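You operate a simulated robot arm through the tools that you are given. There is no shell and no other tool. Be economical: measure what you need, move in short steps, check, and stop when the job is done.

Carry out the task below with a simulated robot arm. There is one attempt and no reset: what you move stays moved.

## Task
Push the red-tagged enclosure into the side lane; let the next through.
Fine: free the turntable and turn it a quarter round; afterwards turn it back and lock it, drop the yellow stop and roll the next enclosure up against the green stop. Leave the rest of the feed line as it is.

It is judged by the outcome, as a careful person would: the job done as asked, and still so three seconds after it is handed in. It fails if anything else is knocked over, pushed out of place, dropped, spilled or broken.

## Robot
A 6-joint arm with a fingered hand on a trunk, on a base that drives. Base frame: it is fixed to the floor where the robot stands at the start and does not move with it; the origin is under the middle of the robot, x ahead of it, y to its left, z up. Units: mm, degrees, N and s.
With the tool pointing down near the work surface it reaches from about 340 to 760 mm from the robot's upright axis, wherever it stands. Its first joint turns from -166.0 to 166.0 degrees. Places, roughly: blue lever [100, -1400, 700]; blue roller [1500, 2000, 750]; blue stop [400, -1500, 800]; clamp lever [300, -900, 600]; enclosure [1500, 1750, 750]; gate [1200, 900, 800]; gate latch [700, 400, 600]; green lever [700, 700, 700]; green stop [1100, 700, 800]; guide knob [200, -1200, 600]; hand wheel [1100, 1800, 500]; loose roller [1250, 1250, 750]; power switch [200, -2200, 1200]; pressure knob [100, -2400, 1000]; side guide [700, -1200, 800]; taped roller [1750, 2250, 750]. Payload 4 kg.
The TCP is the grasp point between the finger pads, 26 mm short of the fingertips. In the tool frame z runs along the fingers and y along their closing line. Largest opening 148 mm; the body of the gripper starts 73 mm behind the TCP. The gripper is a hand of 3 fingers: y runs from the thumb to the fingers, the wrist lies at [0, 0, -239] in the tool frame, and closing takes about 1.5 s.
Orientation is told as [roll, pitch, yaw] about the base's x, y, z axes, in that order, counted from this pose: with the fingers straight down and closing along the base's y, the tool's x points along the base's -x, its y along +y and its z along -z.

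## Interface
- The arm moves only by the tool play_rows. Its argument "series" is a list of rows, each an object (a shift or turn left out is 0, a gripper value left out holds the last) with "delta_pos": the shift along the tool's x, y, z in units of 20 mm (1.0 is 20 mm), a list of three; "turn": the turn, a rotation vector about the tool's x, y, z in units of 4 degrees (1.0 is 4 degrees), a list of three. In form: [{"delta_pos": [tx, ty, tz], "turn": [ax, ay, az]}, ...]. A call has 1 to 20 rows; each row shifts and turns the commanded pose from where the row before left it, along the tool's axes as they then stand. "grip" is the closure, from 0 (fully open) to 1 (shut), set as the call begins (left out, the last holds). A call with a number of a shift or a turn outside -1 to 1 is refused whole. Each row takes 0.2 s and may step no farther than 50 mm and 8.6 degrees from the row before; otherwise, or with a gripper value out of range, the whole call is refused. Where a pose cannot be reached the arm comes as near as it can. A force on the tool above 40 N (or 10 N above the force at the start of the call, whichever is more), or a blocked arm, ends the call early, and 0.2 s more pass. The fingers move at their own pace (about 153 mm/s each) and stop on an object; they squeeze with about 32 N. The grip force told is the motor's: it shows also when the fingers shut on nothing. Time passes only in rows, and 0.2 s behind the last, so rows that do not move let the fingers close. The reply holds the time, the measured pose of the TCP, the force on the tool along the base axes, the opening and the grip force, in the units named above and with some noise, with the torque about the TCP (base axes, N m) and any sound that the robot's microphone picked up.
- Cameras (640 x 400 px; columns grow to the right, rows downward): "scene" is now at [14.8, 130.6, 1568.5]; the picture's right is [-0.37, -0.93, 0.00], its down [-0.65, 0.25, -0.72] and it looks along [0.67, -0.26, -0.69] (base axes); focal length 260 px, centre (320, 200). "wrist" rides on the gripper at [68, -39, -90] in the tool frame; the picture's right is [0.50, 0.87, 0.00], its down [-0.66, 0.38, -0.65] and it looks along [-0.57, 0.33, 0.76] (tool axes); focal length 222 px, centre (320, 200).
- snapshot(camera): a new picture of that camera. It takes no simulated time.
- lift_body(by): slides the trunk up (or, below 0, down) by that many mm; the arm and the scene camera ride with it, the base frame stays. It gives what a move gives, with no picture.
- base_move(legs): drives the robot by 1 to 6 legs, each [ahead, left, turn to the left] in mm, mm and degrees, along the robot's own axes; the way and the turn of a leg run together, so that a leg with both is an arc; at most 1500 mm and 180 degrees a leg. The arm and the cameras ride along, it lands a little off, and it stops where it bumps. It gives what a move gives.
- curl_fingers(finger1, finger2, thumb_bend): sets how far each is bent, from 0 (flat) to 1 (curled in); at 0.3 the hand is open as for a grip, at 0.7 the pads meet at the TCP. One left out holds its place. A second passes; each finger stops where it meets its share of the squeeze, and holds until it gets a number again. A gripper value or a shape takes the hand back. It gives what a move gives, with no picture; readings hold the bend of each and the force on the fingers (four entries, about 0 where the hand has none), thumb and palm.
- preshape(shape): the hand has 3 fingers and takes this shape, open, in about a second: jaw (thumb against the fingers, like two jaws); tri (thumb and two fingers); tip (a fingertip pinch); poke (one finger out to press); point (the index stretched); flat (the hand flat); cup (the hand cupped); fist (a fist). The gripper value then closes the fingers along that shape, each until it touches; the sizes above hold for jaw. It gives what a move gives, with no picture.
- pan_tilt(pan, tilt): turns the head with the scene camera to pan (to the left, within 155 degrees either way) and tilt (down, from -29 to 69), counted from straight ahead of the robot. It gives what a move gives.
- pixel_to_xyz(camera, pixels): for up to 12 pixels [column, row] of the newest picture of that camera ("zoom" is the newest enlarged one), the place [x, y, z] in the base frame of the surface seen there, good to about 2 mm. It takes no simulated time.
- zoom(camera, box): a new picture of the part [left, top, right, bottom] of that camera's present view, enlarged. It takes no simulated time.
- close_job(): hands the job in; it is judged then, once.

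Go step by step. Measure first, check grasps and placings, and put right what went wrong. The budget is 80 turns and 60 pictures, counting those below and the enlarged ones. Unless the task says otherwise, let go and move clear before handing in.

The tools are called after "Call:" as a command line: name --argument value ..., lists and objects as JSON in quotes. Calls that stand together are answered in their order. play_rows: Moves the arm, as the interface text tells. Its arguments: {"type":"object","properties":{"series":{"type":"array"},"grip":{"type":"number"}},"required":["series"]} The other tools are called the same way: lift_body (by) slides the trunk up or down; preshape (shape) gives the hand a shape; curl_fingers (finger1, finger2, thumb_bend) moves the fingers one by one; base_move (legs) drives the base; pan_tilt (pan, tilt) turns the head that bears the scene camera; snapshot (camera) takes a picture; pixel_to_xyz (camera, pixels) gives the place of the surface under pixels of a picture; zoom (camera, box) takes an enlarged picture of a part of a camera's view; close_job () hands the job in.

At the start:

```text
time_s: 0.0
ee_pos: [333.6, -247.6, 1185.5]
tcp_rot: [0.0, 0.1, -0.1]
force: [-0.6, -0.2, 0.5]
torque: [-0.02, 0.04, 0.01]
gripper_width: 147.9
gripper_force: 0.0
shape: jaw
bend: [0.3, 0.3, 0.3]
finger forces: [0.0, 0.1, 0.1, 0.0, 0.0, 0.0]
trunk travel left (down, up): [-525.0, 65.0]
robot x, y, heading: [1.4, -1.9, -0.1]
head pan, tilt: [-21.5, 43.9]
```

scene: 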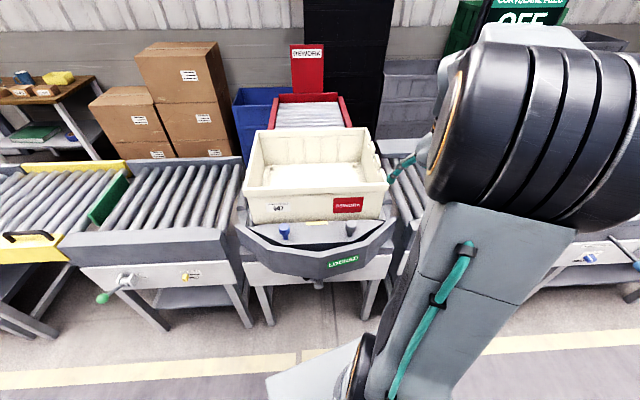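
wrist: 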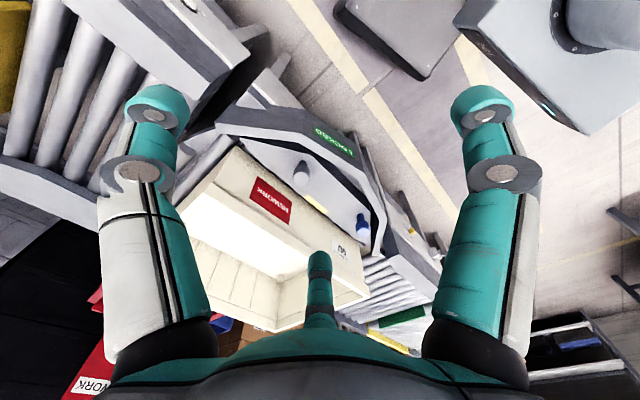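

The scene shows the red-tagged tote on the turntable (pixel 348,205), a LOCKED label at (343,262), a blue knob at (285,230) and a grey knob at (350,228). I'll look closer at it and measure.

Call:
zoom --camera "scene" --box '[220, 80, 420, 320]'

Call:
pixel_to_xyz --camera "scene" --pixels '[[285, 230], [350, 228], [343, 262], [348, 205], [320, 284], [248, 190], [385, 185], [318, 223], [310, 118], [318, 172], [290, 180], [360, 140]]'

Call:
pixel_to_xyz --camera "scene" --pixels '[[103, 298], [190, 275], [125, 280], [108, 200], [15, 236], [180, 200], [60, 190], [380, 232], [240, 235], [305, 97], [345, 97], [270, 97]]'

```text
1.67 times, centred on (320, 200) of scene
```

zoom: 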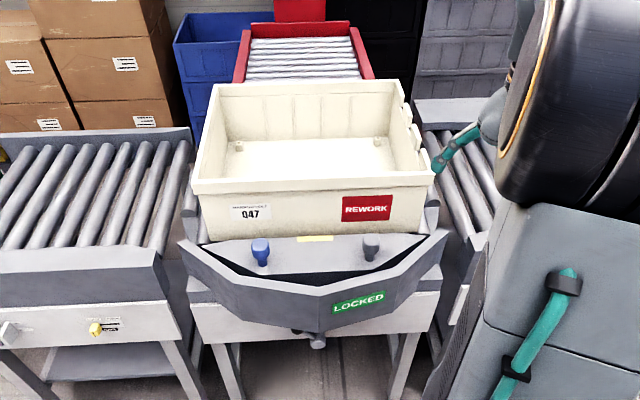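

```text
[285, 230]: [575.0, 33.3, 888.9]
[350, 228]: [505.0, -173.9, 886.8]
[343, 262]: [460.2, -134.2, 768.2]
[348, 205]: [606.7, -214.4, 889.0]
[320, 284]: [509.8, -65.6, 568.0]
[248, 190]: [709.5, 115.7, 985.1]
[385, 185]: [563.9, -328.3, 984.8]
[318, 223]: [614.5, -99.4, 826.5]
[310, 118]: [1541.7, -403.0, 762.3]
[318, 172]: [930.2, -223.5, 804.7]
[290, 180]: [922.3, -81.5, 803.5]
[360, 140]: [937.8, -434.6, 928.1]
```

```text
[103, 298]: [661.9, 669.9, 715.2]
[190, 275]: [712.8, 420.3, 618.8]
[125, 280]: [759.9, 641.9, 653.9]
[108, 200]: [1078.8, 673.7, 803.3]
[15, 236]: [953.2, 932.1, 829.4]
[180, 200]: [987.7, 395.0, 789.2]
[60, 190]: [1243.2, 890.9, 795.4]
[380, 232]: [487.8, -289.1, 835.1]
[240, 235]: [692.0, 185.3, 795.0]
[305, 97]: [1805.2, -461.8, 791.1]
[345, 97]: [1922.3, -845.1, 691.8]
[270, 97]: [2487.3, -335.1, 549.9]
```

The line runs along about (-0.31,-0.95) and the side lane leads away from the robot. I'll look round: left for the feed line, and right.

Call:
pan_tilt --pan 35 --tilt 30

Call:
snapshot --camera "scene"

Call:
pixel_to_xyz --camera "scene" --pixels '[[100, 200], [200, 200], [300, 200], [400, 200], [500, 200], [300, 150], [400, 150], [500, 150], [300, 250], [400, 250], [500, 250], [600, 250]]'

```text
time_s: 1.3
ee_pos: [332.0, -248.5, 1183.7]
tcp_rot: [0.0, 0.0, 0.0]
force: [-0.1, 0.2, 0.2]
torque: [0.05, -0.01, -0.02]
gripper_width: 147.9
gripper_force: 0.1
shape: jaw
bend: [0.3, 0.3, 0.3]
finger forces: [0.1, 0.0, 0.0, 0.0, 0.0, 0.1]
trunk travel left (down, up): [-525.0, 65.0]
robot x, y, heading: [0.6, 1.4, -0.0]
head pan, tilt: [35.0, 30.0]
```

```text
56 pictures are left
```

scene: 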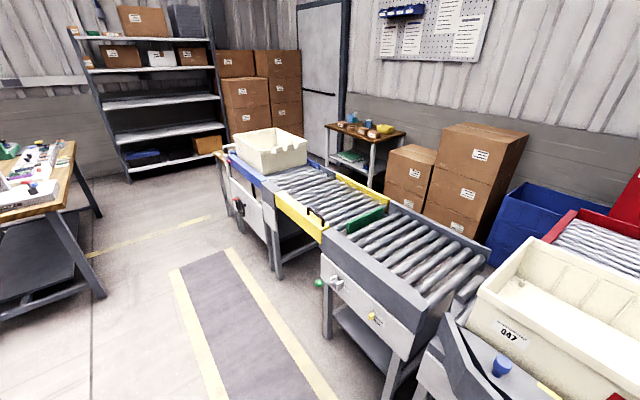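

```text
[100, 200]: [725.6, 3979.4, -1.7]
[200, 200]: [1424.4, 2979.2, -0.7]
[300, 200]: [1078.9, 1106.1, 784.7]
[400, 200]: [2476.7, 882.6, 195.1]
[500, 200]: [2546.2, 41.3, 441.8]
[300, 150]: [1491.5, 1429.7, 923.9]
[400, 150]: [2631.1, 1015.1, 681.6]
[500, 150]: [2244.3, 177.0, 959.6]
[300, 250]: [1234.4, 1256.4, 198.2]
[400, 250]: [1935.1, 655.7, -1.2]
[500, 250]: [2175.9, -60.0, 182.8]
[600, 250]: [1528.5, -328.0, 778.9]
```

The next tote sits upstream at (270,150), with a yellow section and a green stop between. I'll zoom in on the parts.

Call:
zoom --camera "scene" --box '[210, 120, 350, 220]'

Call:
zoom --camera "scene" --box '[290, 200, 450, 340]'

Call:
zoom --camera "scene" --box '[210, 160, 300, 270]'

```text
4.00 times, centred on (280, 170) of scene
```

zoom: 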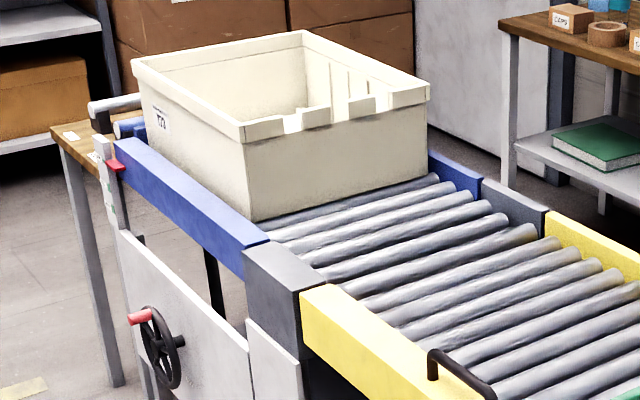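

```text
2.86 times, centred on (370, 270) of scene
```

zoom: 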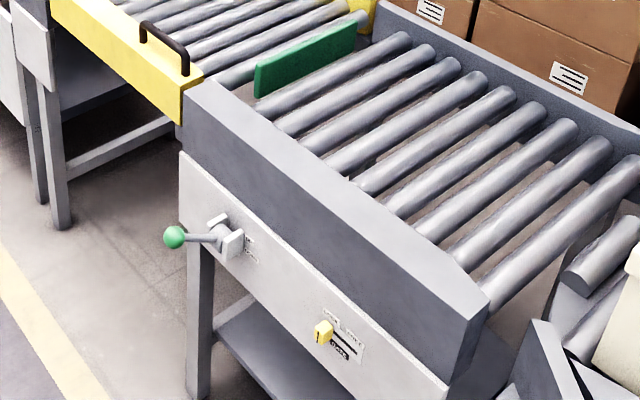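

```text
3.64 times, centred on (255, 215) of scene
```

zoom: 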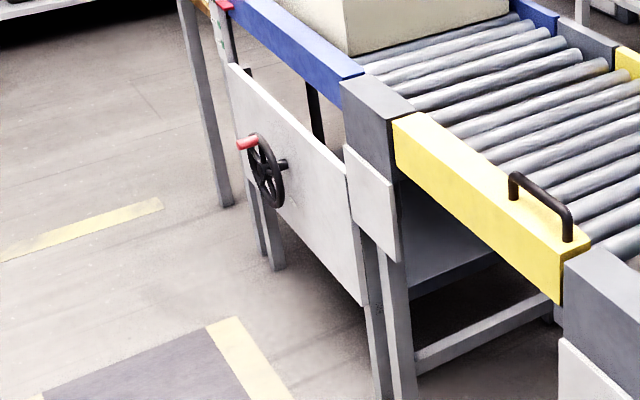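

I can't see a yellow stop yet. I'll read the labels near the yellow knob and look to the right side.

Call:
zoom --camera "scene" --box '[350, 300, 400, 330]'

Call:
pan_tilt --pan -75 --tilt 30

Call:
snapshot --camera "scene"

```text
12.80 times, centred on (375, 315) of scene
```

zoom: 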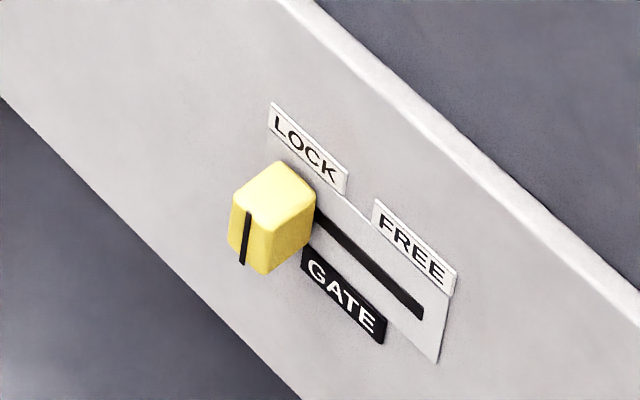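

```text
time_s: 3.1
ee_pos: [333.8, -246.6, 1185.7]
tcp_rot: [0.0, 0.1, -0.1]
force: [0.3, -0.2, 0.1]
torque: [0.02, -0.03, -0.02]
gripper_width: 147.9
gripper_force: 0.1
shape: jaw
bend: [0.3, 0.3, 0.3]
finger forces: [0.0, 0.0, 0.1, 0.0, 0.1, 0.1]
trunk travel left (down, up): [-525.0, 65.0]
robot x, y, heading: [1.6, 0.3, 0.2]
head pan, tilt: [-75.0, 30.0]
```

```text
51 pictures are left
```

scene: 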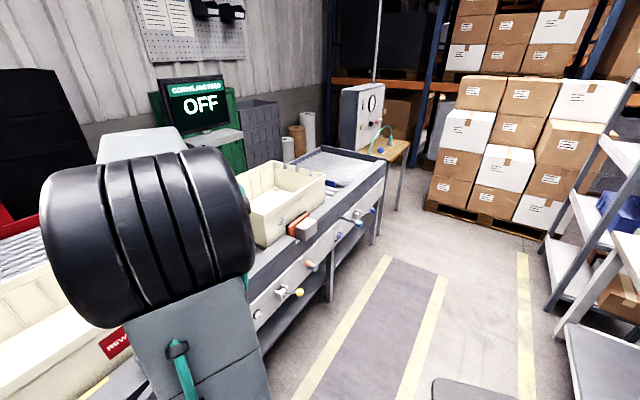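

On the right there's another tote on the line and a yellow-tipped lever (290,292). I'll zoom in.

Call:
zoom --camera "scene" --box '[235, 140, 395, 330]'

Call:
pixel_to_xyz --camera "scene" --pixels '[[298, 292], [283, 291], [255, 316], [300, 228], [312, 265], [360, 216], [338, 236], [372, 209], [262, 195], [320, 180], [258, 240], [330, 184]]'

```text
2.11 times, centred on (315, 235) of scene
```

zoom: 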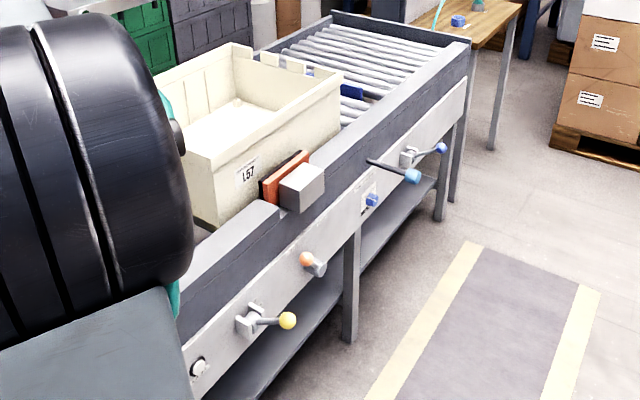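

```text
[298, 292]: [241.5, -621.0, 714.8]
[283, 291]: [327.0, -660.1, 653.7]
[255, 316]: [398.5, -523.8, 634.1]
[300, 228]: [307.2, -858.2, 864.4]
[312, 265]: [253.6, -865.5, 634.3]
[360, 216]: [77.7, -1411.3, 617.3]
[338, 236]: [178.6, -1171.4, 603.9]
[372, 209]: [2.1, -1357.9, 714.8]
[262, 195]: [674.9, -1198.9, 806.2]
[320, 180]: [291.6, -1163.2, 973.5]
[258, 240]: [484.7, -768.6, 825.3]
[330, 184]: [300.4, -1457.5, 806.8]
```

The next tote is probably the one at right (L67), with the yellow-stop lever near (241,-621,715); it would roll leftward through the turntable to the green stop. I'll inspect the turntable closely.

Call:
pan_tilt --pan -15 --tilt 55

Call:
zoom --camera "scene" --box '[220, 120, 420, 260]'

Call:
snapshot --camera "scene"

```text
time_s: 4.4
ee_pos: [332.6, -246.9, 1185.3]
tcp_rot: [0.0, 0.0, 0.0]
force: [-0.5, -1.3, 0.3]
torque: [0.04, 0.0, 0.03]
gripper_width: 147.8
gripper_force: 0.1
shape: jaw
bend: [0.3, 0.3, 0.3]
finger forces: [0.0, 0.0, 0.0, 0.0, 0.1, 0.0]
trunk travel left (down, up): [-525.0, 65.0]
robot x, y, heading: [-1.5, 1.3, 0.1]
head pan, tilt: [-15.0, 55.0]
```

```text
2.86 times, centred on (320, 190) of scene
```

zoom: 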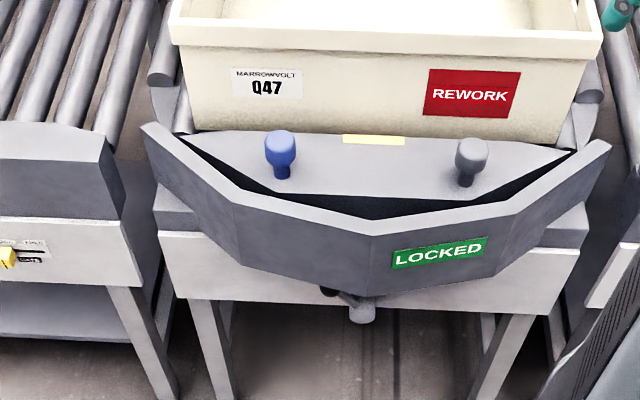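

```text
48 pictures are left
```

scene: 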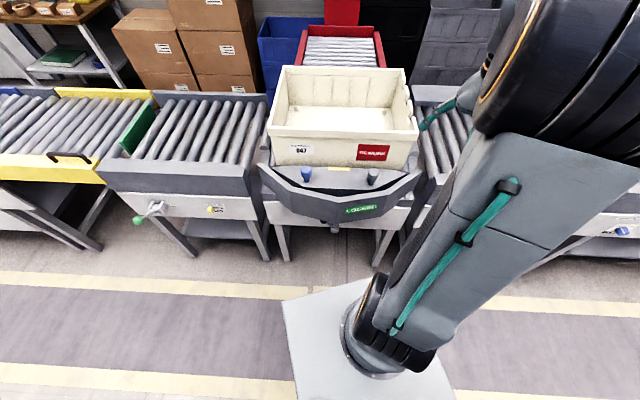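

A plunger/handle hangs under the turntable fascia near (335,229). I'll measure it and the knobs.

Call:
zoom --camera "scene" --box '[290, 195, 380, 250]'

Call:
pixel_to_xyz --camera "scene" --pixels '[[306, 174], [373, 177], [335, 229], [331, 225], [323, 222], [340, 169], [275, 160], [413, 165], [297, 187], [370, 152], [335, 203], [345, 140]]'

Call:
pixel_to_xyz --camera "scene" --pixels '[[270, 128], [416, 133], [285, 67], [405, 70], [302, 50], [380, 52], [295, 65], [340, 60], [408, 110], [265, 195], [412, 190], [258, 165]]'

```text
7.11 times, centred on (335, 222) of scene
```

zoom: 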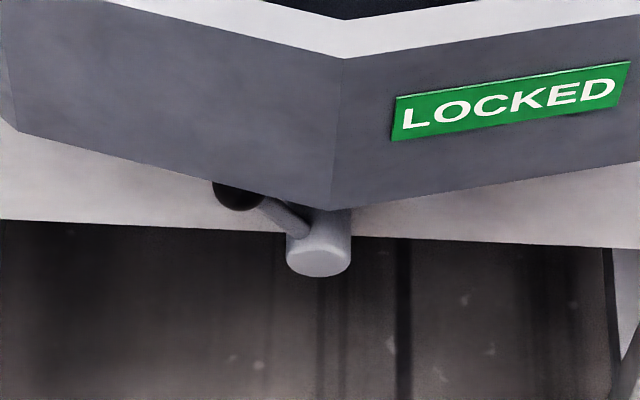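

```text
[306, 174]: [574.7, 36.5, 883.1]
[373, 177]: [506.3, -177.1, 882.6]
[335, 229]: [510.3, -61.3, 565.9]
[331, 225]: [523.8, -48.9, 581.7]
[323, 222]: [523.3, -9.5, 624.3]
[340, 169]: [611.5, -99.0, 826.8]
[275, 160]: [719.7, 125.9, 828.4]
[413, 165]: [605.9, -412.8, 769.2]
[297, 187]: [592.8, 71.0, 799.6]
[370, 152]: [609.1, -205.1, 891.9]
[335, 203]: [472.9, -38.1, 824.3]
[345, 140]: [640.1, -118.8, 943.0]
```

```text
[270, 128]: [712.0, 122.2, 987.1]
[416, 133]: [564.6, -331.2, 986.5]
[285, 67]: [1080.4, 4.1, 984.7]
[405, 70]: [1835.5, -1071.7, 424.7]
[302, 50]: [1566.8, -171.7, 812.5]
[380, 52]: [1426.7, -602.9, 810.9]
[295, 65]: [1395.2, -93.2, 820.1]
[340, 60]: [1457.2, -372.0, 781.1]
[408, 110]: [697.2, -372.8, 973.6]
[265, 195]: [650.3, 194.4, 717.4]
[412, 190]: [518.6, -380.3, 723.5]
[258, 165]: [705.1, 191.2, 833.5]
```

The lock seems to be a small lever with a black ball under the fascia at about (520,-40,600). I'll check behind the robot before backing off and lowering for a better view.

Call:
pan_tilt --pan 150 --tilt 35

Call:
snapshot --camera "scene"

Call:
pan_tilt --pan -150 --tilt 35

Call:
snapshot --camera "scene"

```text
time_s: 7.0
ee_pos: [333.0, -247.5, 1184.4]
tcp_rot: [0.0, 0.1, 0.1]
force: [0.6, -0.1, 0.3]
torque: [-0.04, -0.03, 0.0]
gripper_width: 148.1
gripper_force: 0.1
shape: jaw
bend: [0.3, 0.3, 0.3]
finger forces: [0.0, 0.0, 0.0, 0.0, 0.1, 0.0]
trunk travel left (down, up): [-525.0, 65.0]
robot x, y, heading: [3.2, -1.7, 0.1]
head pan, tilt: [150.0, 35.0]
```

```text
46 pictures are left
```

scene: 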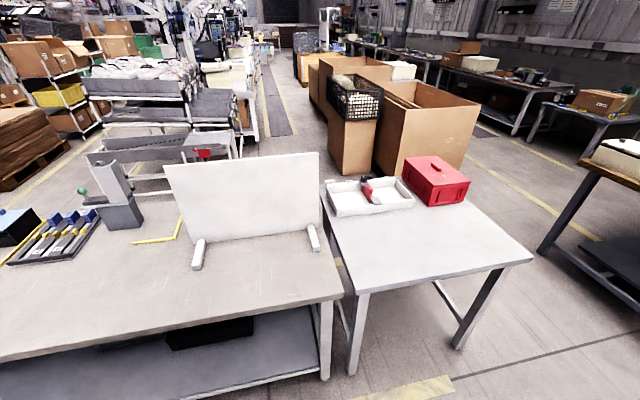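

```text
time_s: 11.1
ee_pos: [333.5, -248.4, 1184.7]
tcp_rot: [0.0, 0.0, 0.0]
force: [-0.5, 0.8, -0.3]
torque: [-0.01, -0.02, 0.0]
gripper_width: 147.8
gripper_force: 0.0
shape: jaw
bend: [0.3, 0.3, 0.3]
finger forces: [0.0, 0.0, 0.0, 0.0, 0.1, 0.0]
trunk travel left (down, up): [-525.0, 65.0]
robot x, y, heading: [2.9, -5.6, -0.1]
head pan, tilt: [-150.0, 35.0]
```

```text
45 pictures are left
```

scene: 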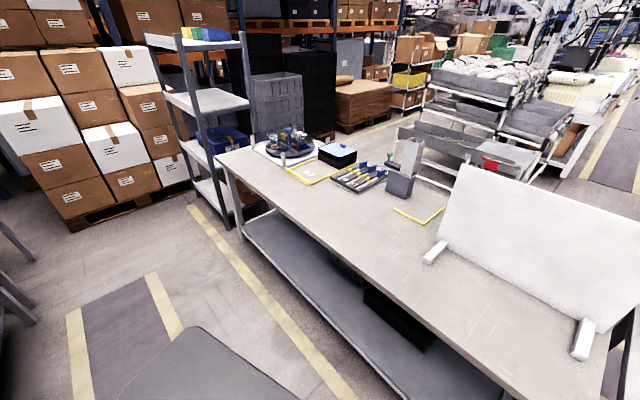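

Call:
pixel_to_xyz --camera "scene" --pixels '[[200, 330], [260, 380], [240, 210], [400, 360], [500, 395], [350, 300]]'

```text
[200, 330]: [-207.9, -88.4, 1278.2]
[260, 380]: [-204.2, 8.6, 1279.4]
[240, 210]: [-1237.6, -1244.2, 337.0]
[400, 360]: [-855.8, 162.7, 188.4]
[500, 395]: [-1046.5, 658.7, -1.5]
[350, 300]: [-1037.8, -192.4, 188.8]
```

The bench behind is about 0.9 m away, so there's room. I'll align the robot with the line (-18°), back off 250 mm, and look from lower.

Call:
base_move --legs '[[-250, 0, 0], [0, 0, -18]]'

Call:
lift_body --by -400

Call:
pan_tilt --pan 15 --tilt 25

Call:
snapshot --camera "scene"

```text
time_s: 13.9
ee_pos: [-19.6, -338.3, 1184.8]
tcp_rot: [0.0, 0.0, -18.4]
force: [0.3, -0.2, 0.2]
torque: [-0.03, -0.05, 0.01]
gripper_width: 147.9
gripper_force: 0.0
shape: jaw
bend: [0.3, 0.3, 0.3]
finger forces: [0.0, 0.0, 0.0, 0.1, 0.1, 0.0]
trunk travel left (down, up): [-525.0, 65.0]
robot x, y, heading: [-255.2, -0.7, -18.4]
head pan, tilt: [-150.0, 35.0]
```

```text
time_s: 17.7
ee_pos: [-18.8, -338.3, 784.6]
tcp_rot: [0.0, -0.1, -18.3]
force: [-1.2, 0.2, 0.4]
torque: [-0.01, 0.04, -0.04]
gripper_width: 147.7
gripper_force: 0.1
shape: jaw
bend: [0.3, 0.3, 0.3]
finger forces: [0.1, 0.0, 0.0, 0.0, 0.0, 0.1]
trunk travel left (down, up): [-125.0, 465.0]
robot x, y, heading: [-260.0, 1.2, -18.5]
head pan, tilt: [-150.0, 35.0]
```

```text
time_s: 20.3
ee_pos: [-19.6, -339.4, 785.0]
tcp_rot: [0.1, -0.1, -18.5]
force: [0.0, 0.3, 0.9]
torque: [-0.02, -0.06, -0.02]
gripper_width: 147.8
gripper_force: 0.1
shape: jaw
bend: [0.3, 0.3, 0.3]
finger forces: [0.0, 0.1, 0.1, 0.0, 0.0, 0.1]
trunk travel left (down, up): [-125.0, 465.0]
robot x, y, heading: [-259.6, 0.9, -18.3]
head pan, tilt: [15.0, 25.0]
```

```text
44 pictures are left
```

scene: 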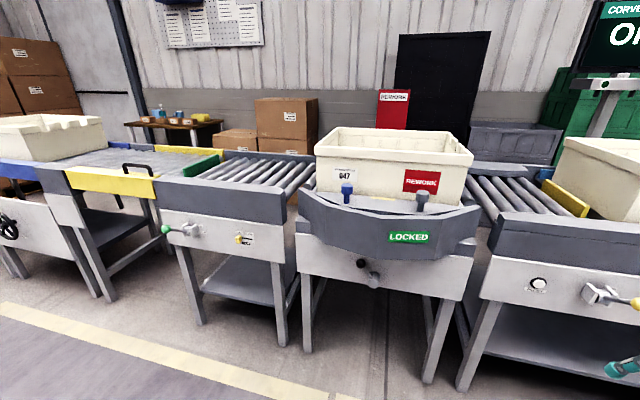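

Now the yellow stop is visible at (567,198), raised in front of the right tote. I'll zoom in on the lock, the yellow lever and the stop.

Call:
zoom --camera "scene" --box '[290, 175, 490, 300]'

Call:
zoom --camera "scene" --box '[480, 140, 640, 320]'

Call:
zoom --camera "scene" --box '[340, 250, 400, 290]'

Call:
pixel_to_xyz --camera "scene" --pixels '[[361, 263], [371, 272], [376, 281], [366, 267], [346, 190], [347, 201], [423, 196], [422, 207], [635, 303], [612, 294], [567, 198], [590, 290]]'

```text
3.20 times, centred on (390, 238) of scene
```

zoom: 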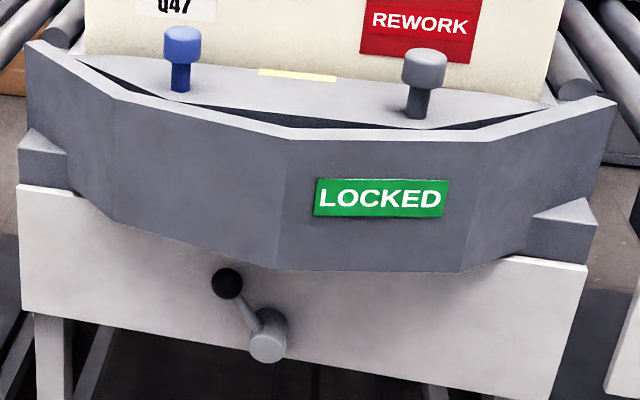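

```text
2.22 times, centred on (560, 230) of scene
```

zoom: 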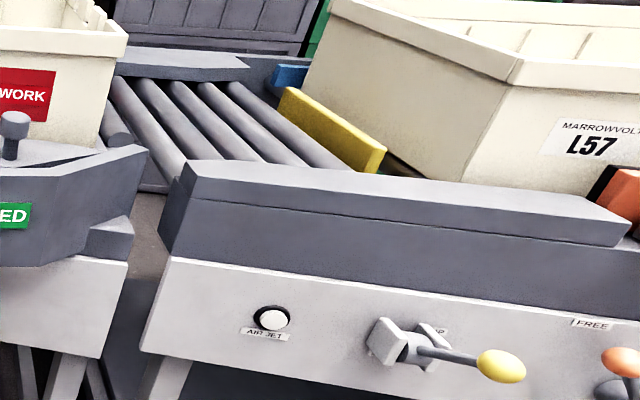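

```text
10.00 times, centred on (370, 270) of scene
```

zoom: 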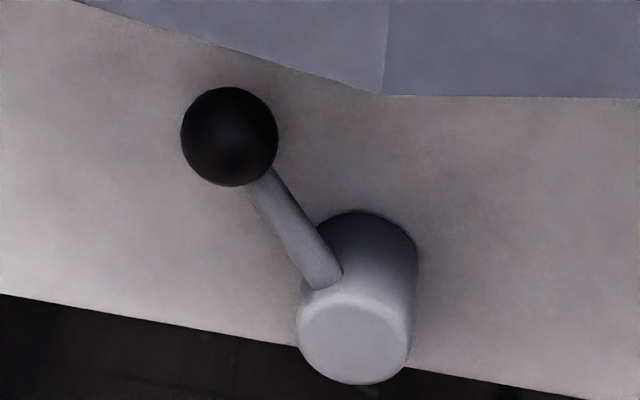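

```text
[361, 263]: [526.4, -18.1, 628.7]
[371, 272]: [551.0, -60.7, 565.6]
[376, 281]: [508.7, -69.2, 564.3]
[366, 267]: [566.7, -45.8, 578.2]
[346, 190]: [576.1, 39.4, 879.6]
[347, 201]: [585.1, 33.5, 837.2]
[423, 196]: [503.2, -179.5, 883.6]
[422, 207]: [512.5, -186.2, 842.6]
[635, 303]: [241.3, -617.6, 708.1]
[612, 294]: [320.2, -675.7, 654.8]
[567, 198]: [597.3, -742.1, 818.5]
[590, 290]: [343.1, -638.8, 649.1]
```

The lock lever's hub is about (509,-69,564) and its ball about (526,-18,629), so it leans left at "LOCKED". I'll bring the arm forward, then tip the tool to point forward horizontally.

Call:
play_rows --series '[{"delta_pos": [-1, 0.6, 0]}, {"delta_pos": [-1, 0.6, 0]}, {"delta_pos": [-1, 0.6, 0]}, {"delta_pos": [-1, 0.6, 0]}, {"delta_pos": [-1, 0.6, 0]}, {"delta_pos": [-1, 0.6, 0]}, {"delta_pos": [-1, 0.6, 0]}, {"delta_pos": [-1, 0.6, 0]}, {"delta_pos": [-1, 0.6, 0]}, {"delta_pos": [-1, 0.6, 0]}, {"delta_pos": [-1, 0.6, 0]}, {"delta_pos": [-1, 0.6, 0]}]'

Call:
play_rows --series '[{"turn": [0, -1, 0]}, {"turn": [0, -1, 0]}, {"turn": [0, -1, 0]}, {"turn": [0, -1, 0]}, {"turn": [0, -1, 0]}, {"turn": [0, -1, 0]}, {"turn": [0, -1, 0]}, {"turn": [0, -1, 0]}, {"turn": [0, -1, 0]}, {"turn": [0, -1, 0]}, {"turn": [0, -1, 0]}, {"turn": [0, -1, 0]}, {"turn": [0, -1, 0]}, {"turn": [0, -1, 0]}, {"turn": [0, -1, 0]}, {"turn": [0, -1, 0]}, {"turn": [0, -1, 0]}, {"turn": [0, -1, 0]}, {"turn": [0, -1, 0]}, {"turn": [0, -1, 0]}]'

Call:
play_rows --series '[{"turn": [0, -1, 0]}, {"turn": [0, -1, 0]}, {"turn": [0, -0.5, 0]}]' --grip 0.5

```text
time_s: 22.9
ee_pos: [254.2, -279.5, 785.2]
tcp_rot: [0.0, 0.0, -18.4]
force: [0.7, 0.7, -0.7]
torque: [-0.02, 0.02, 0.02]
gripper_width: 148.0
gripper_force: 0.0
shape: jaw
bend: [0.3, 0.3, 0.3]
finger forces: [0.1, 0.1, 0.1, 0.0, 0.0, 0.0]
trunk travel left (down, up): [-125.0, 465.0]
robot x, y, heading: [-259.5, 1.8, -18.4]
head pan, tilt: [15.0, 25.0]
```

```text
time_s: 27.1
ee_pos: [284.1, -256.4, 893.4]
tcp_rot: [-0.2, -64.2, -19.3]
force: [0.1, -0.4, 0.4]
torque: [0.0, 0.01, 0.0]
gripper_width: 147.7
gripper_force: 0.1
shape: jaw
bend: [0.3, 0.3, 0.3]
finger forces: [0.1, 0.0, 0.1, 0.0, 0.0, 0.0]
out of reach, approached as far as the arm can: row 13, 14, 15, 16, 17, 18, 19, 20
trunk travel left (down, up): [-125.0, 465.0]
robot x, y, heading: [-256.9, 1.0, -18.6]
head pan, tilt: [15.0, 25.0]
```

```text
time_s: 27.9
ee_pos: [283.5, -255.2, 892.1]
tcp_rot: [-0.1, -64.3, -19.2]
force: [0.0, 0.5, -0.5]
torque: [-0.01, -0.03, -0.01]
gripper_width: 74.3
gripper_force: 0.1
shape: jaw
bend: [0.36, 0.36, 0.7]
finger forces: [0.0, 0.1, 0.0, 0.1, 0.1, 0.1]
out of reach, approached as far as the arm can: row 1, 2
trunk travel left (down, up): [-125.0, 465.0]
robot x, y, heading: [-259.3, 5.3, -18.1]
head pan, tilt: [15.0, 25.0]
```

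The arm can't pitch past 64° here. I'll back off a bit and test whether it gets horizontal farther out.

Call:
base_move --legs '[[-150, 0, 0]]'

Call:
play_rows --series '[{"delta_pos": [0, 0, 1]}, {"delta_pos": [0, 0, 1]}, {"delta_pos": [0, 0, 1]}, {"delta_pos": [0, 0, 1]}, {"delta_pos": [0, 0, 1]}, {"delta_pos": [0, 0, 1]}, {"delta_pos": [0, 0, 1]}, {"delta_pos": [0, 0, 1]}]'

Call:
snapshot --camera "scene"

```text
time_s: 29.2
ee_pos: [142.3, -209.6, 893.9]
tcp_rot: [-0.2, -64.3, -19.2]
force: [0.4, -0.4, 0.1]
torque: [-0.02, 0.02, -0.05]
gripper_width: 74.5
gripper_force: 0.0
shape: jaw
bend: [0.36, 0.36, 0.7]
finger forces: [0.0, 0.1, 0.0, 0.0, 0.1, 0.0]
trunk travel left (down, up): [-125.0, 465.0]
robot x, y, heading: [-405.0, 45.8, -18.6]
head pan, tilt: [15.0, 25.0]
```

```text
time_s: 31.0
ee_pos: [283.3, -255.6, 844.3]
tcp_rot: [-0.3, -63.9, -19.4]
force: [0.7, -0.4, -0.1]
torque: [-0.01, 0.02, 0.01]
gripper_width: 74.5
gripper_force: 0.0
shape: jaw
bend: [0.36, 0.36, 0.7]
finger forces: [0.0, 0.0, 0.0, 0.0, 0.0, 0.0]
out of reach, approached as far as the arm can: row 2, 3, 4, 6
trunk travel left (down, up): [-125.0, 465.0]
robot x, y, heading: [-399.2, 44.2, -18.5]
head pan, tilt: [15.0, 25.0]
```

```text
40 pictures are left
```

scene: 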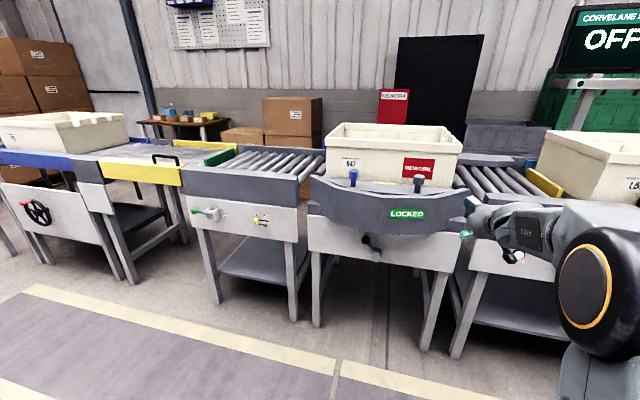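

Moved forward to 740 ahead with pitch kept. Now try turning to horizontal here.

Call:
play_rows --series '[{"turn": [0, -1, 0]}, {"turn": [0, -1, 0]}, {"turn": [0, -1, 0]}, {"turn": [0, -1, 0]}, {"turn": [0, -1, 0]}, {"turn": [0, -1, 0]}, {"turn": [0, -0.4, 0]}]'

```text
time_s: 32.6
ee_pos: [265.5, -285.0, 831.3]
tcp_rot: [-10.6, -70.3, -16.9]
force: [-0.3, -0.4, 0.1]
torque: [0.01, -0.01, -0.03]
gripper_width: 74.5
gripper_force: 0.0
shape: jaw
bend: [0.36, 0.36, 0.7]
finger forces: [0.1, 0.0, 0.0, 0.1, 0.0, 0.1]
out of reach, approached as far as the arm can: row 1, 2, 3, 4, 5
trunk travel left (down, up): [-125.0, 465.0]
robot x, y, heading: [-401.1, 46.0, -18.4]
head pan, tilt: [15.0, 25.0]
```

The wrist is limited to about -65°; a 30°-below-horizontal approach should do. I'll restore roll, and measure the fascia's lower edge and ball from this picture.

Call:
play_rows --series '[{"turn": [-0.9, 0.85, 0]}, {"turn": [-0.9, 0.85, 0]}, {"turn": [-0.85, 0.8, 0]}]'

Call:
zoom --camera "scene" --box '[320, 190, 470, 280]'

Call:
pixel_to_xyz --camera "zoom" --pixels '[[280, 165], [220, 150], [250, 175], [180, 130], [205, 210], [200, 215], [120, 140], [340, 165], [220, 240], [230, 235]]'

```text
time_s: 33.4
ee_pos: [269.8, -282.2, 837.8]
tcp_rot: [-0.1, -64.5, -18.4]
force: [-0.5, -0.2, 0.0]
torque: [-0.01, 0.0, -0.01]
gripper_width: 74.5
gripper_force: 0.2
shape: jaw
bend: [0.36, 0.36, 0.7]
finger forces: [0.1, 0.1, 0.0, 0.1, 0.1, 0.0]
out of reach, approached as far as the arm can: row 3
trunk travel left (down, up): [-125.0, 465.0]
robot x, y, heading: [-399.8, 49.1, -18.1]
head pan, tilt: [15.0, 25.0]
```

```text
4.27 times, centred on (395, 235) of scene
```

zoom: 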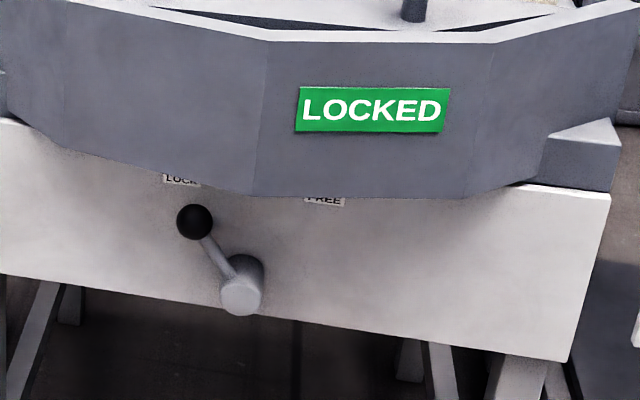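

```text
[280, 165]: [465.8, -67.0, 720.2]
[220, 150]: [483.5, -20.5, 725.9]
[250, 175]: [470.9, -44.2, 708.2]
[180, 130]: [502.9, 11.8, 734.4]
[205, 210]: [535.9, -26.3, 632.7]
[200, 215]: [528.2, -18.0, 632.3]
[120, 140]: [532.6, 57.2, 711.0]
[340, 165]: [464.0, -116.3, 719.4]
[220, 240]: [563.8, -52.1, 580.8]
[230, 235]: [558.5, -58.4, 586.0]
```

Labels LOCK and FREE show the lever swings right over the top to free. I'll lower the trunk, then bring the TCP to about ball height at -60° pitch.

Call:
lift_body --by -120

Call:
play_rows --series '[{"turn": [0, 1, 0]}, {"delta_pos": [0.87, 0, 0.5]}, {"delta_pos": [0.87, 0, 0.5]}, {"delta_pos": [0.87, 0, 0.5]}, {"delta_pos": [0.87, 0, 0.5]}]'

Call:
base_move --legs '[[0, 325, 0]]'

```text
time_s: 34.9
ee_pos: [270.3, -281.4, 716.5]
tcp_rot: [0.0, -64.5, -18.6]
force: [0.0, 0.8, -0.5]
torque: [0.0, 0.03, -0.01]
gripper_width: 74.5
gripper_force: 0.0
shape: jaw
bend: [0.36, 0.36, 0.7]
finger forces: [0.0, 0.1, 0.0, 0.0, 0.1, 0.0]
trunk travel left (down, up): [-5.0, 585.0]
robot x, y, heading: [-396.6, 47.9, -18.5]
head pan, tilt: [15.0, 25.0]
```

```text
time_s: 36.1
ee_pos: [270.6, -281.5, 637.3]
tcp_rot: [-0.1, -60.5, -18.5]
force: [0.0, 0.2, 0.3]
torque: [-0.01, 0.02, 0.0]
gripper_width: 74.5
gripper_force: 0.0
shape: jaw
bend: [0.36, 0.36, 0.7]
finger forces: [0.1, 0.1, 0.1, 0.1, 0.0, 0.0]
trunk travel left (down, up): [-5.0, 585.0]
robot x, y, heading: [-398.9, 47.8, -18.4]
head pan, tilt: [15.0, 25.0]
```

```text
time_s: 38.3
ee_pos: [371.5, 22.3, 636.7]
tcp_rot: [-0.1, -60.6, -18.8]
force: [0.2, 0.2, 0.8]
torque: [0.01, 0.03, 0.02]
gripper_width: 74.7
gripper_force: 0.1
shape: jaw
bend: [0.36, 0.36, 0.7]
finger forces: [0.1, 0.0, 0.0, 0.0, 0.1, 0.0]
trunk travel left (down, up): [-5.0, 585.0]
robot x, y, heading: [-295.5, 356.5, -18.7]
head pan, tilt: [15.0, 25.0]
```

The TCP is in line with the ball (10 mm right). I'll drive ahead 120 and check with the wrist camera.

Call:
base_move --legs '[[115, 0, 0]]'

Call:
snapshot --camera "wrist"

```text
time_s: 39.5
ee_pos: [481.5, -12.6, 636.6]
tcp_rot: [-0.2, -60.4, -18.6]
force: [-7.9, 4.2, -9.6]
torque: [-0.43, -0.23, 0.31]
gripper_width: 70.7
gripper_force: 0.1
shape: jaw
bend: [0.36, 0.77, 0.7]
finger forces: [0.0, 12.8, 0.0, 0.0, 0.0, 0.0]
trunk travel left (down, up): [-5.0, 585.0]
robot x, y, heading: [-187.2, 319.2, -18.5]
head pan, tilt: [15.0, 25.0]
```

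```text
38 pictures are left
```

wrist: 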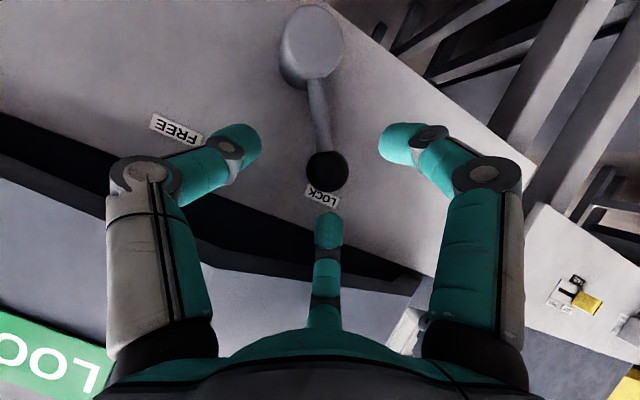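

Ball at wrist pixel (327,170) lies between thumb (left) and finger (right); the middle finger bears on something above. I'll measure the depths.

Call:
pixel_to_xyz --camera "wrist" --pixels '[[327, 170], [400, 140], [245, 140], [328, 230], [328, 265], [318, 110], [310, 40], [300, 300], [380, 285], [215, 245], [390, 275]]'

```text
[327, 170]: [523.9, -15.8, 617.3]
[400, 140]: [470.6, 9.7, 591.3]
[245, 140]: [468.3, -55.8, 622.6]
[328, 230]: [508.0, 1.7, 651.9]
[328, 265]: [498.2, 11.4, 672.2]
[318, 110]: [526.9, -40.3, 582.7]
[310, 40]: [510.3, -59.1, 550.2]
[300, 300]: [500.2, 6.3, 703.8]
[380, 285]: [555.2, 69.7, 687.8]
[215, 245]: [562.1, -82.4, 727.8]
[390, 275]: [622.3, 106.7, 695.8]
```

The TCP is still 53 mm short of the ball and the upper finger touches the fascia. I'll back off and try the single-finger shape to push the ball instead.

Call:
base_move --legs '[[-70, 0, 0]]'

Call:
preshape --shape "poke"

Call:
snapshot --camera "wrist"

```text
time_s: 40.5
ee_pos: [416.7, 9.0, 635.5]
tcp_rot: [-0.1, -60.4, -18.6]
force: [-0.5, 0.0, 0.8]
torque: [-0.04, 0.0, 0.03]
gripper_width: 74.0
gripper_force: 0.0
shape: jaw
bend: [0.36, 0.36, 0.7]
finger forces: [0.0, 0.0, 0.0, 0.0, 0.1, 0.1]
trunk travel left (down, up): [-5.0, 585.0]
robot x, y, heading: [-254.8, 340.6, -18.6]
head pan, tilt: [15.0, 25.0]
```

```text
time_s: 41.4
ee_pos: [415.1, 7.3, 636.5]
tcp_rot: [-0.1, -60.4, -18.6]
force: [0.1, 0.3, -1.2]
torque: [0.01, 0.02, -0.02]
gripper_width: 0.1
gripper_force: 0.1
shape: poke
bend: [1.0, 1.0, 0.4]
finger forces: [0.1, 0.0, 0.0, 0.0, 0.0, 0.0]
trunk travel left (down, up): [-5.0, 585.0]
robot x, y, heading: [-254.6, 340.1, -18.5]
head pan, tilt: [15.0, 25.0]
```

```text
37 pictures are left
```

wrist: 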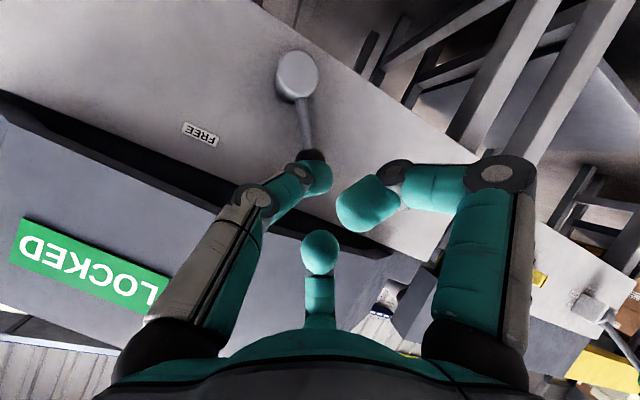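

In poke shape the thumb is out as the pointer (tip near pixel (318,178)). I'll measure its tip.

Call:
pixel_to_xyz --camera "wrist" --pixels '[[320, 175], [328, 180], [310, 190], [300, 180], [280, 195], [365, 205], [320, 250], [312, 155], [200, 133]]'

```text
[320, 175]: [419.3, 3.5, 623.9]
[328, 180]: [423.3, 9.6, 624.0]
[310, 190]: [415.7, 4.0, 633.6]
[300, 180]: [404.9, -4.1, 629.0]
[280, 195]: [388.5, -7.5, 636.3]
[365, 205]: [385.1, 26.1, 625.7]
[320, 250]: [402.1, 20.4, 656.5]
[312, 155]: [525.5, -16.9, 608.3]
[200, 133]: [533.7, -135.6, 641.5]
```

The thumb tip is about 15 mm beyond the TCP. I'll place it left of the ball: base 45 left, then ahead 115.

Call:
base_move --legs '[[0, 46, 0], [112, 0, 0]]'

Call:
snapshot --camera "wrist"

```text
time_s: 43.1
ee_pos: [516.0, 27.2, 631.5]
tcp_rot: [-0.5, -59.9, -18.0]
force: [-11.0, 8.2, -5.1]
torque: [-0.61, -0.56, 0.44]
gripper_width: 0.0
gripper_force: 0.1
shape: poke
bend: [1.0, 1.0, 0.4]
finger forces: [0.1, 14.1, 0.1, 0.0, 0.0, 0.0]
trunk travel left (down, up): [-5.0, 585.0]
robot x, y, heading: [-151.6, 357.3, -18.6]
head pan, tilt: [15.0, 25.0]
stopped in leg 2: the force on the tool passed its limit at 73 N (the readings are from after the stop); the commanded pose is now the measured one
```

```text
36 pictures are left
```

wrist: 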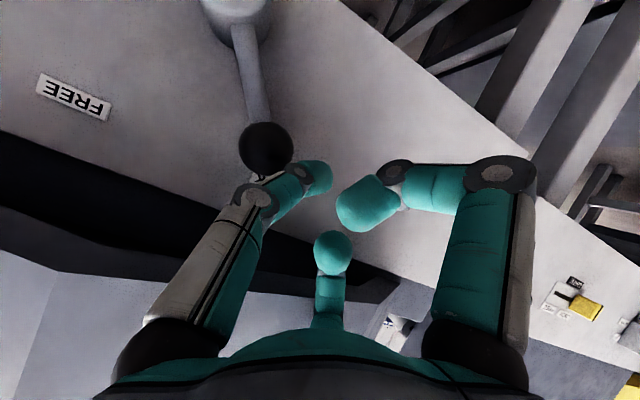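

The curled upper finger hits the fascia again. I'll back off and straighten the thumb so it reaches further ahead of the knuckles.

Call:
base_move --legs '[[-90, 0, 0]]'

Call:
curl_fingers --finger1 1 --finger2 1 --thumb_bend 0.15

Call:
snapshot --camera "wrist"

```text
time_s: 44.2
ee_pos: [434.9, 53.5, 632.9]
tcp_rot: [-0.3, -60.0, -18.3]
force: [-0.2, -0.4, 0.0]
torque: [-0.04, -0.01, -0.02]
gripper_width: 0.1
gripper_force: 0.1
shape: poke
bend: [1.0, 1.0, 0.4]
finger forces: [0.1, 0.0, 0.1, 0.0, 0.1, 0.1]
trunk travel left (down, up): [-5.0, 585.0]
robot x, y, heading: [-236.1, 381.5, -18.6]
head pan, tilt: [15.0, 25.0]
```

```text
time_s: 45.2
ee_pos: [434.1, 53.8, 633.2]
tcp_rot: [-0.3, -60.0, -18.3]
force: [0.1, 0.1, 0.4]
torque: [0.0, -0.01, 0.02]
gripper_width: 83.5
gripper_force: 0.1
shape: fingers
bend: [0.97, 0.98, 0.15]
finger forces: [0.0, 0.0, 0.0, 0.0, 0.0, 0.0]
trunk travel left (down, up): [-5.0, 585.0]
robot x, y, heading: [-238.3, 386.4, -18.8]
head pan, tilt: [15.0, 25.0]
```

```text
35 pictures are left
```

wrist: 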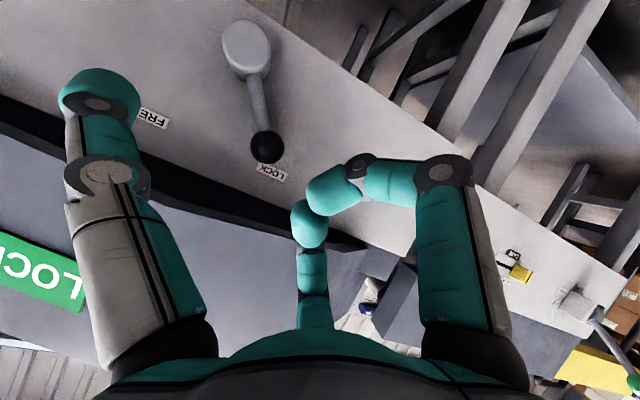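

The thumb is now straight and well ahead of the curled fingers. I'll measure its tip and line.

Call:
pixel_to_xyz --camera "wrist" --pixels '[[95, 75], [75, 85], [125, 95], [105, 150], [110, 180], [150, 260], [315, 215], [265, 147]]'

```text
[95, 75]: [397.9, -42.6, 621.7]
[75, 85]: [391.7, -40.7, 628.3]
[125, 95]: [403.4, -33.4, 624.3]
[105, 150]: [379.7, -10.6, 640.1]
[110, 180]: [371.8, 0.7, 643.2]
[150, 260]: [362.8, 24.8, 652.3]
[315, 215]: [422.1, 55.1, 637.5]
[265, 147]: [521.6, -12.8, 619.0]
```

The thumb tip is at about (400,-40,622), splayed right. With the hand left of the ball there's more fascia clearance: drive left 95, ahead 118.

Call:
base_move --legs '[[0, 95, 0], [116, 0, 0]]'

Call:
snapshot --camera "wrist"

```text
time_s: 47.1
ee_pos: [573.8, 107.3, 632.7]
tcp_rot: [-0.3, -60.0, -18.3]
force: [0.7, 0.4, 0.4]
torque: [0.01, 0.02, 0.01]
gripper_width: 83.5
gripper_force: 0.1
shape: fingers
bend: [0.97, 0.98, 0.15]
finger forces: [0.1, 0.1, 0.0, 0.0, 0.1, 0.0]
trunk travel left (down, up): [-5.0, 585.0]
robot x, y, heading: [-94.0, 435.3, -18.6]
head pan, tilt: [15.0, 25.0]
```

```text
34 pictures are left
```

wrist: 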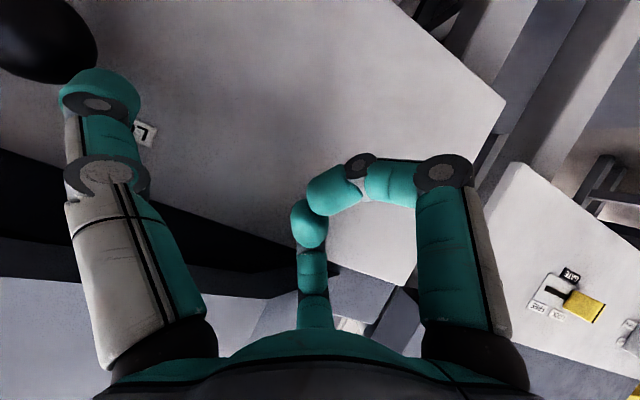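

No contact and the tip is just left of the ball. To stay clear of the fascia nose I'll lower 24 mm and push on the lever's stem to the right.

Call:
play_rows --series '[{"delta_pos": [0.52, 0, 0.3]}, {"delta_pos": [0.52, 0, 0.3]}, {"delta_pos": [0, -1, 0]}, {"delta_pos": [0, -1, 0]}, {"delta_pos": [0, -0.7, 0]}, {"delta_pos": [0, -0.7, 0]}]'

Call:
snapshot --camera "wrist"

```text
time_s: 48.5
ee_pos: [551.8, 41.4, 610.4]
tcp_rot: [-0.3, -60.0, -18.3]
force: [0.8, 0.7, 0.0]
torque: [0.01, 0.01, 0.04]
gripper_width: 81.7
gripper_force: 0.8
shape: fingers
bend: [0.97, 0.98, 0.16]
finger forces: [0.0, 0.0, 0.1, 0.1, 1.2, 0.1]
trunk travel left (down, up): [-5.0, 585.0]
robot x, y, heading: [-94.2, 436.8, -18.1]
head pan, tilt: [15.0, 25.0]
```

```text
33 pictures are left
```

wrist: 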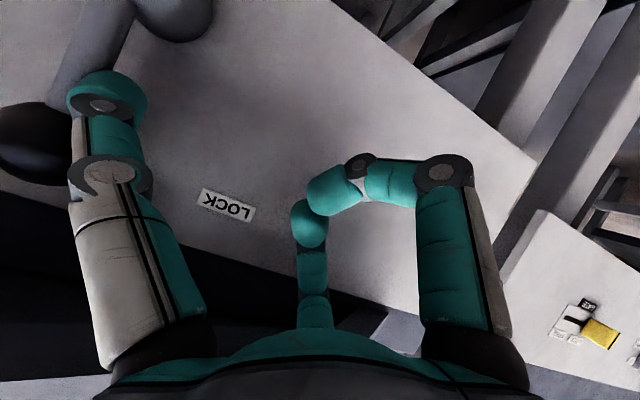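

The lever is moving with only ~1 N. Continue to the right.

Call:
play_rows --series '[{"delta_pos": [0, -0.7, 0]}, {"delta_pos": [0, -0.7, 0]}, {"delta_pos": [0, -0.7, 0]}, {"delta_pos": [0, -0.7, 0]}]'

Call:
snapshot --camera "wrist"

```text
time_s: 49.5
ee_pos: [535.8, -7.2, 611.9]
tcp_rot: [-0.9, -60.2, -17.4]
force: [11.0, 18.9, 15.6]
torque: [-1.07, 0.2, 0.47]
gripper_width: 66.9
gripper_force: 12.6
shape: fingers
bend: [0.97, 0.98, 0.29]
finger forces: [0.0, 0.1, 0.0, 0.0, 25.9, 0.0]
trunk travel left (down, up): [-5.0, 585.0]
robot x, y, heading: [-93.3, 435.4, -18.3]
head pan, tilt: [15.0, 25.0]
```

```text
32 pictures are left
```

wrist: 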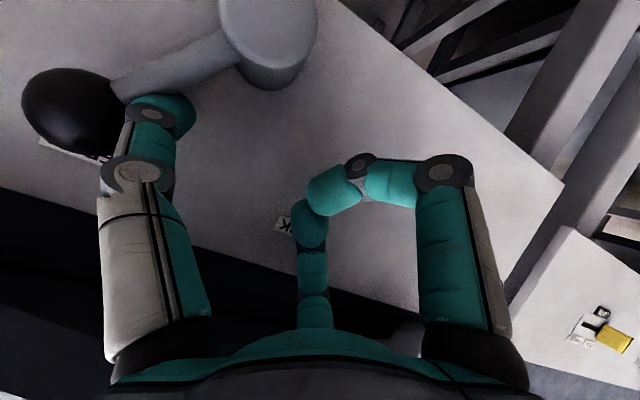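

The lever reached its end (26 N) at FREE. I'll back off left and out, and check the sign.

Call:
play_rows --series '[{"delta_pos": [0, 1, 0]}, {"delta_pos": [0, 1, 0]}, {"delta_pos": [0, 1, 0]}]'

Call:
base_move --legs '[[-200, 0, 0]]'

Call:
pan_tilt --pan -10 --tilt 10

Call:
snapshot --camera "scene"

```text
time_s: 50.3
ee_pos: [551.4, 46.3, 607.9]
tcp_rot: [-0.2, -59.8, -18.5]
force: [-0.4, -0.2, -0.2]
torque: [-0.01, 0.01, 0.01]
gripper_width: 83.5
gripper_force: 0.0
shape: fingers
bend: [0.97, 0.98, 0.15]
finger forces: [0.0, 0.1, 0.0, 0.1, 0.0, 0.0]
trunk travel left (down, up): [-5.0, 585.0]
robot x, y, heading: [-94.4, 438.3, -18.5]
head pan, tilt: [15.0, 25.0]
```

```text
time_s: 51.9
ee_pos: [360.4, 109.0, 607.9]
tcp_rot: [-0.3, -60.0, -18.4]
force: [1.0, 0.0, -0.9]
torque: [0.01, -0.03, 0.01]
gripper_width: 83.3
gripper_force: 0.1
shape: fingers
bend: [0.97, 0.98, 0.15]
finger forces: [0.0, 0.0, 0.0, 0.1, 0.1, 0.1]
trunk travel left (down, up): [-5.0, 585.0]
robot x, y, heading: [-283.4, 500.6, -18.8]
head pan, tilt: [15.0, 25.0]
```

```text
time_s: 52.8
ee_pos: [361.2, 109.1, 609.1]
tcp_rot: [-0.3, -60.0, -18.4]
force: [0.7, 0.2, -1.2]
torque: [0.0, 0.0, 0.0]
gripper_width: 83.4
gripper_force: 0.0
shape: fingers
bend: [0.97, 0.98, 0.15]
finger forces: [0.0, 0.1, 0.1, 0.0, 0.0, 0.0]
trunk travel left (down, up): [-5.0, 585.0]
robot x, y, heading: [-286.3, 504.0, -18.8]
head pan, tilt: [-10.0, 10.0]
```

```text
31 pictures are left
```

scene: 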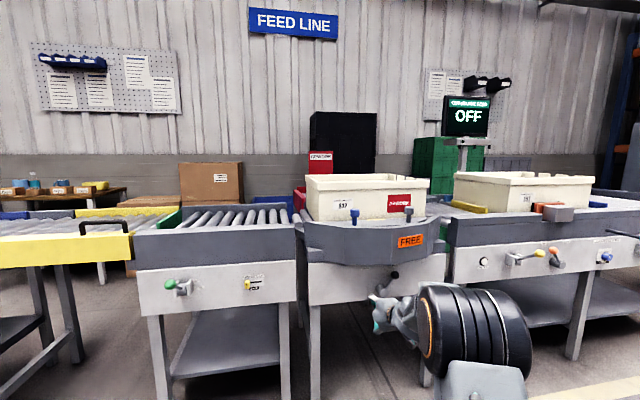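

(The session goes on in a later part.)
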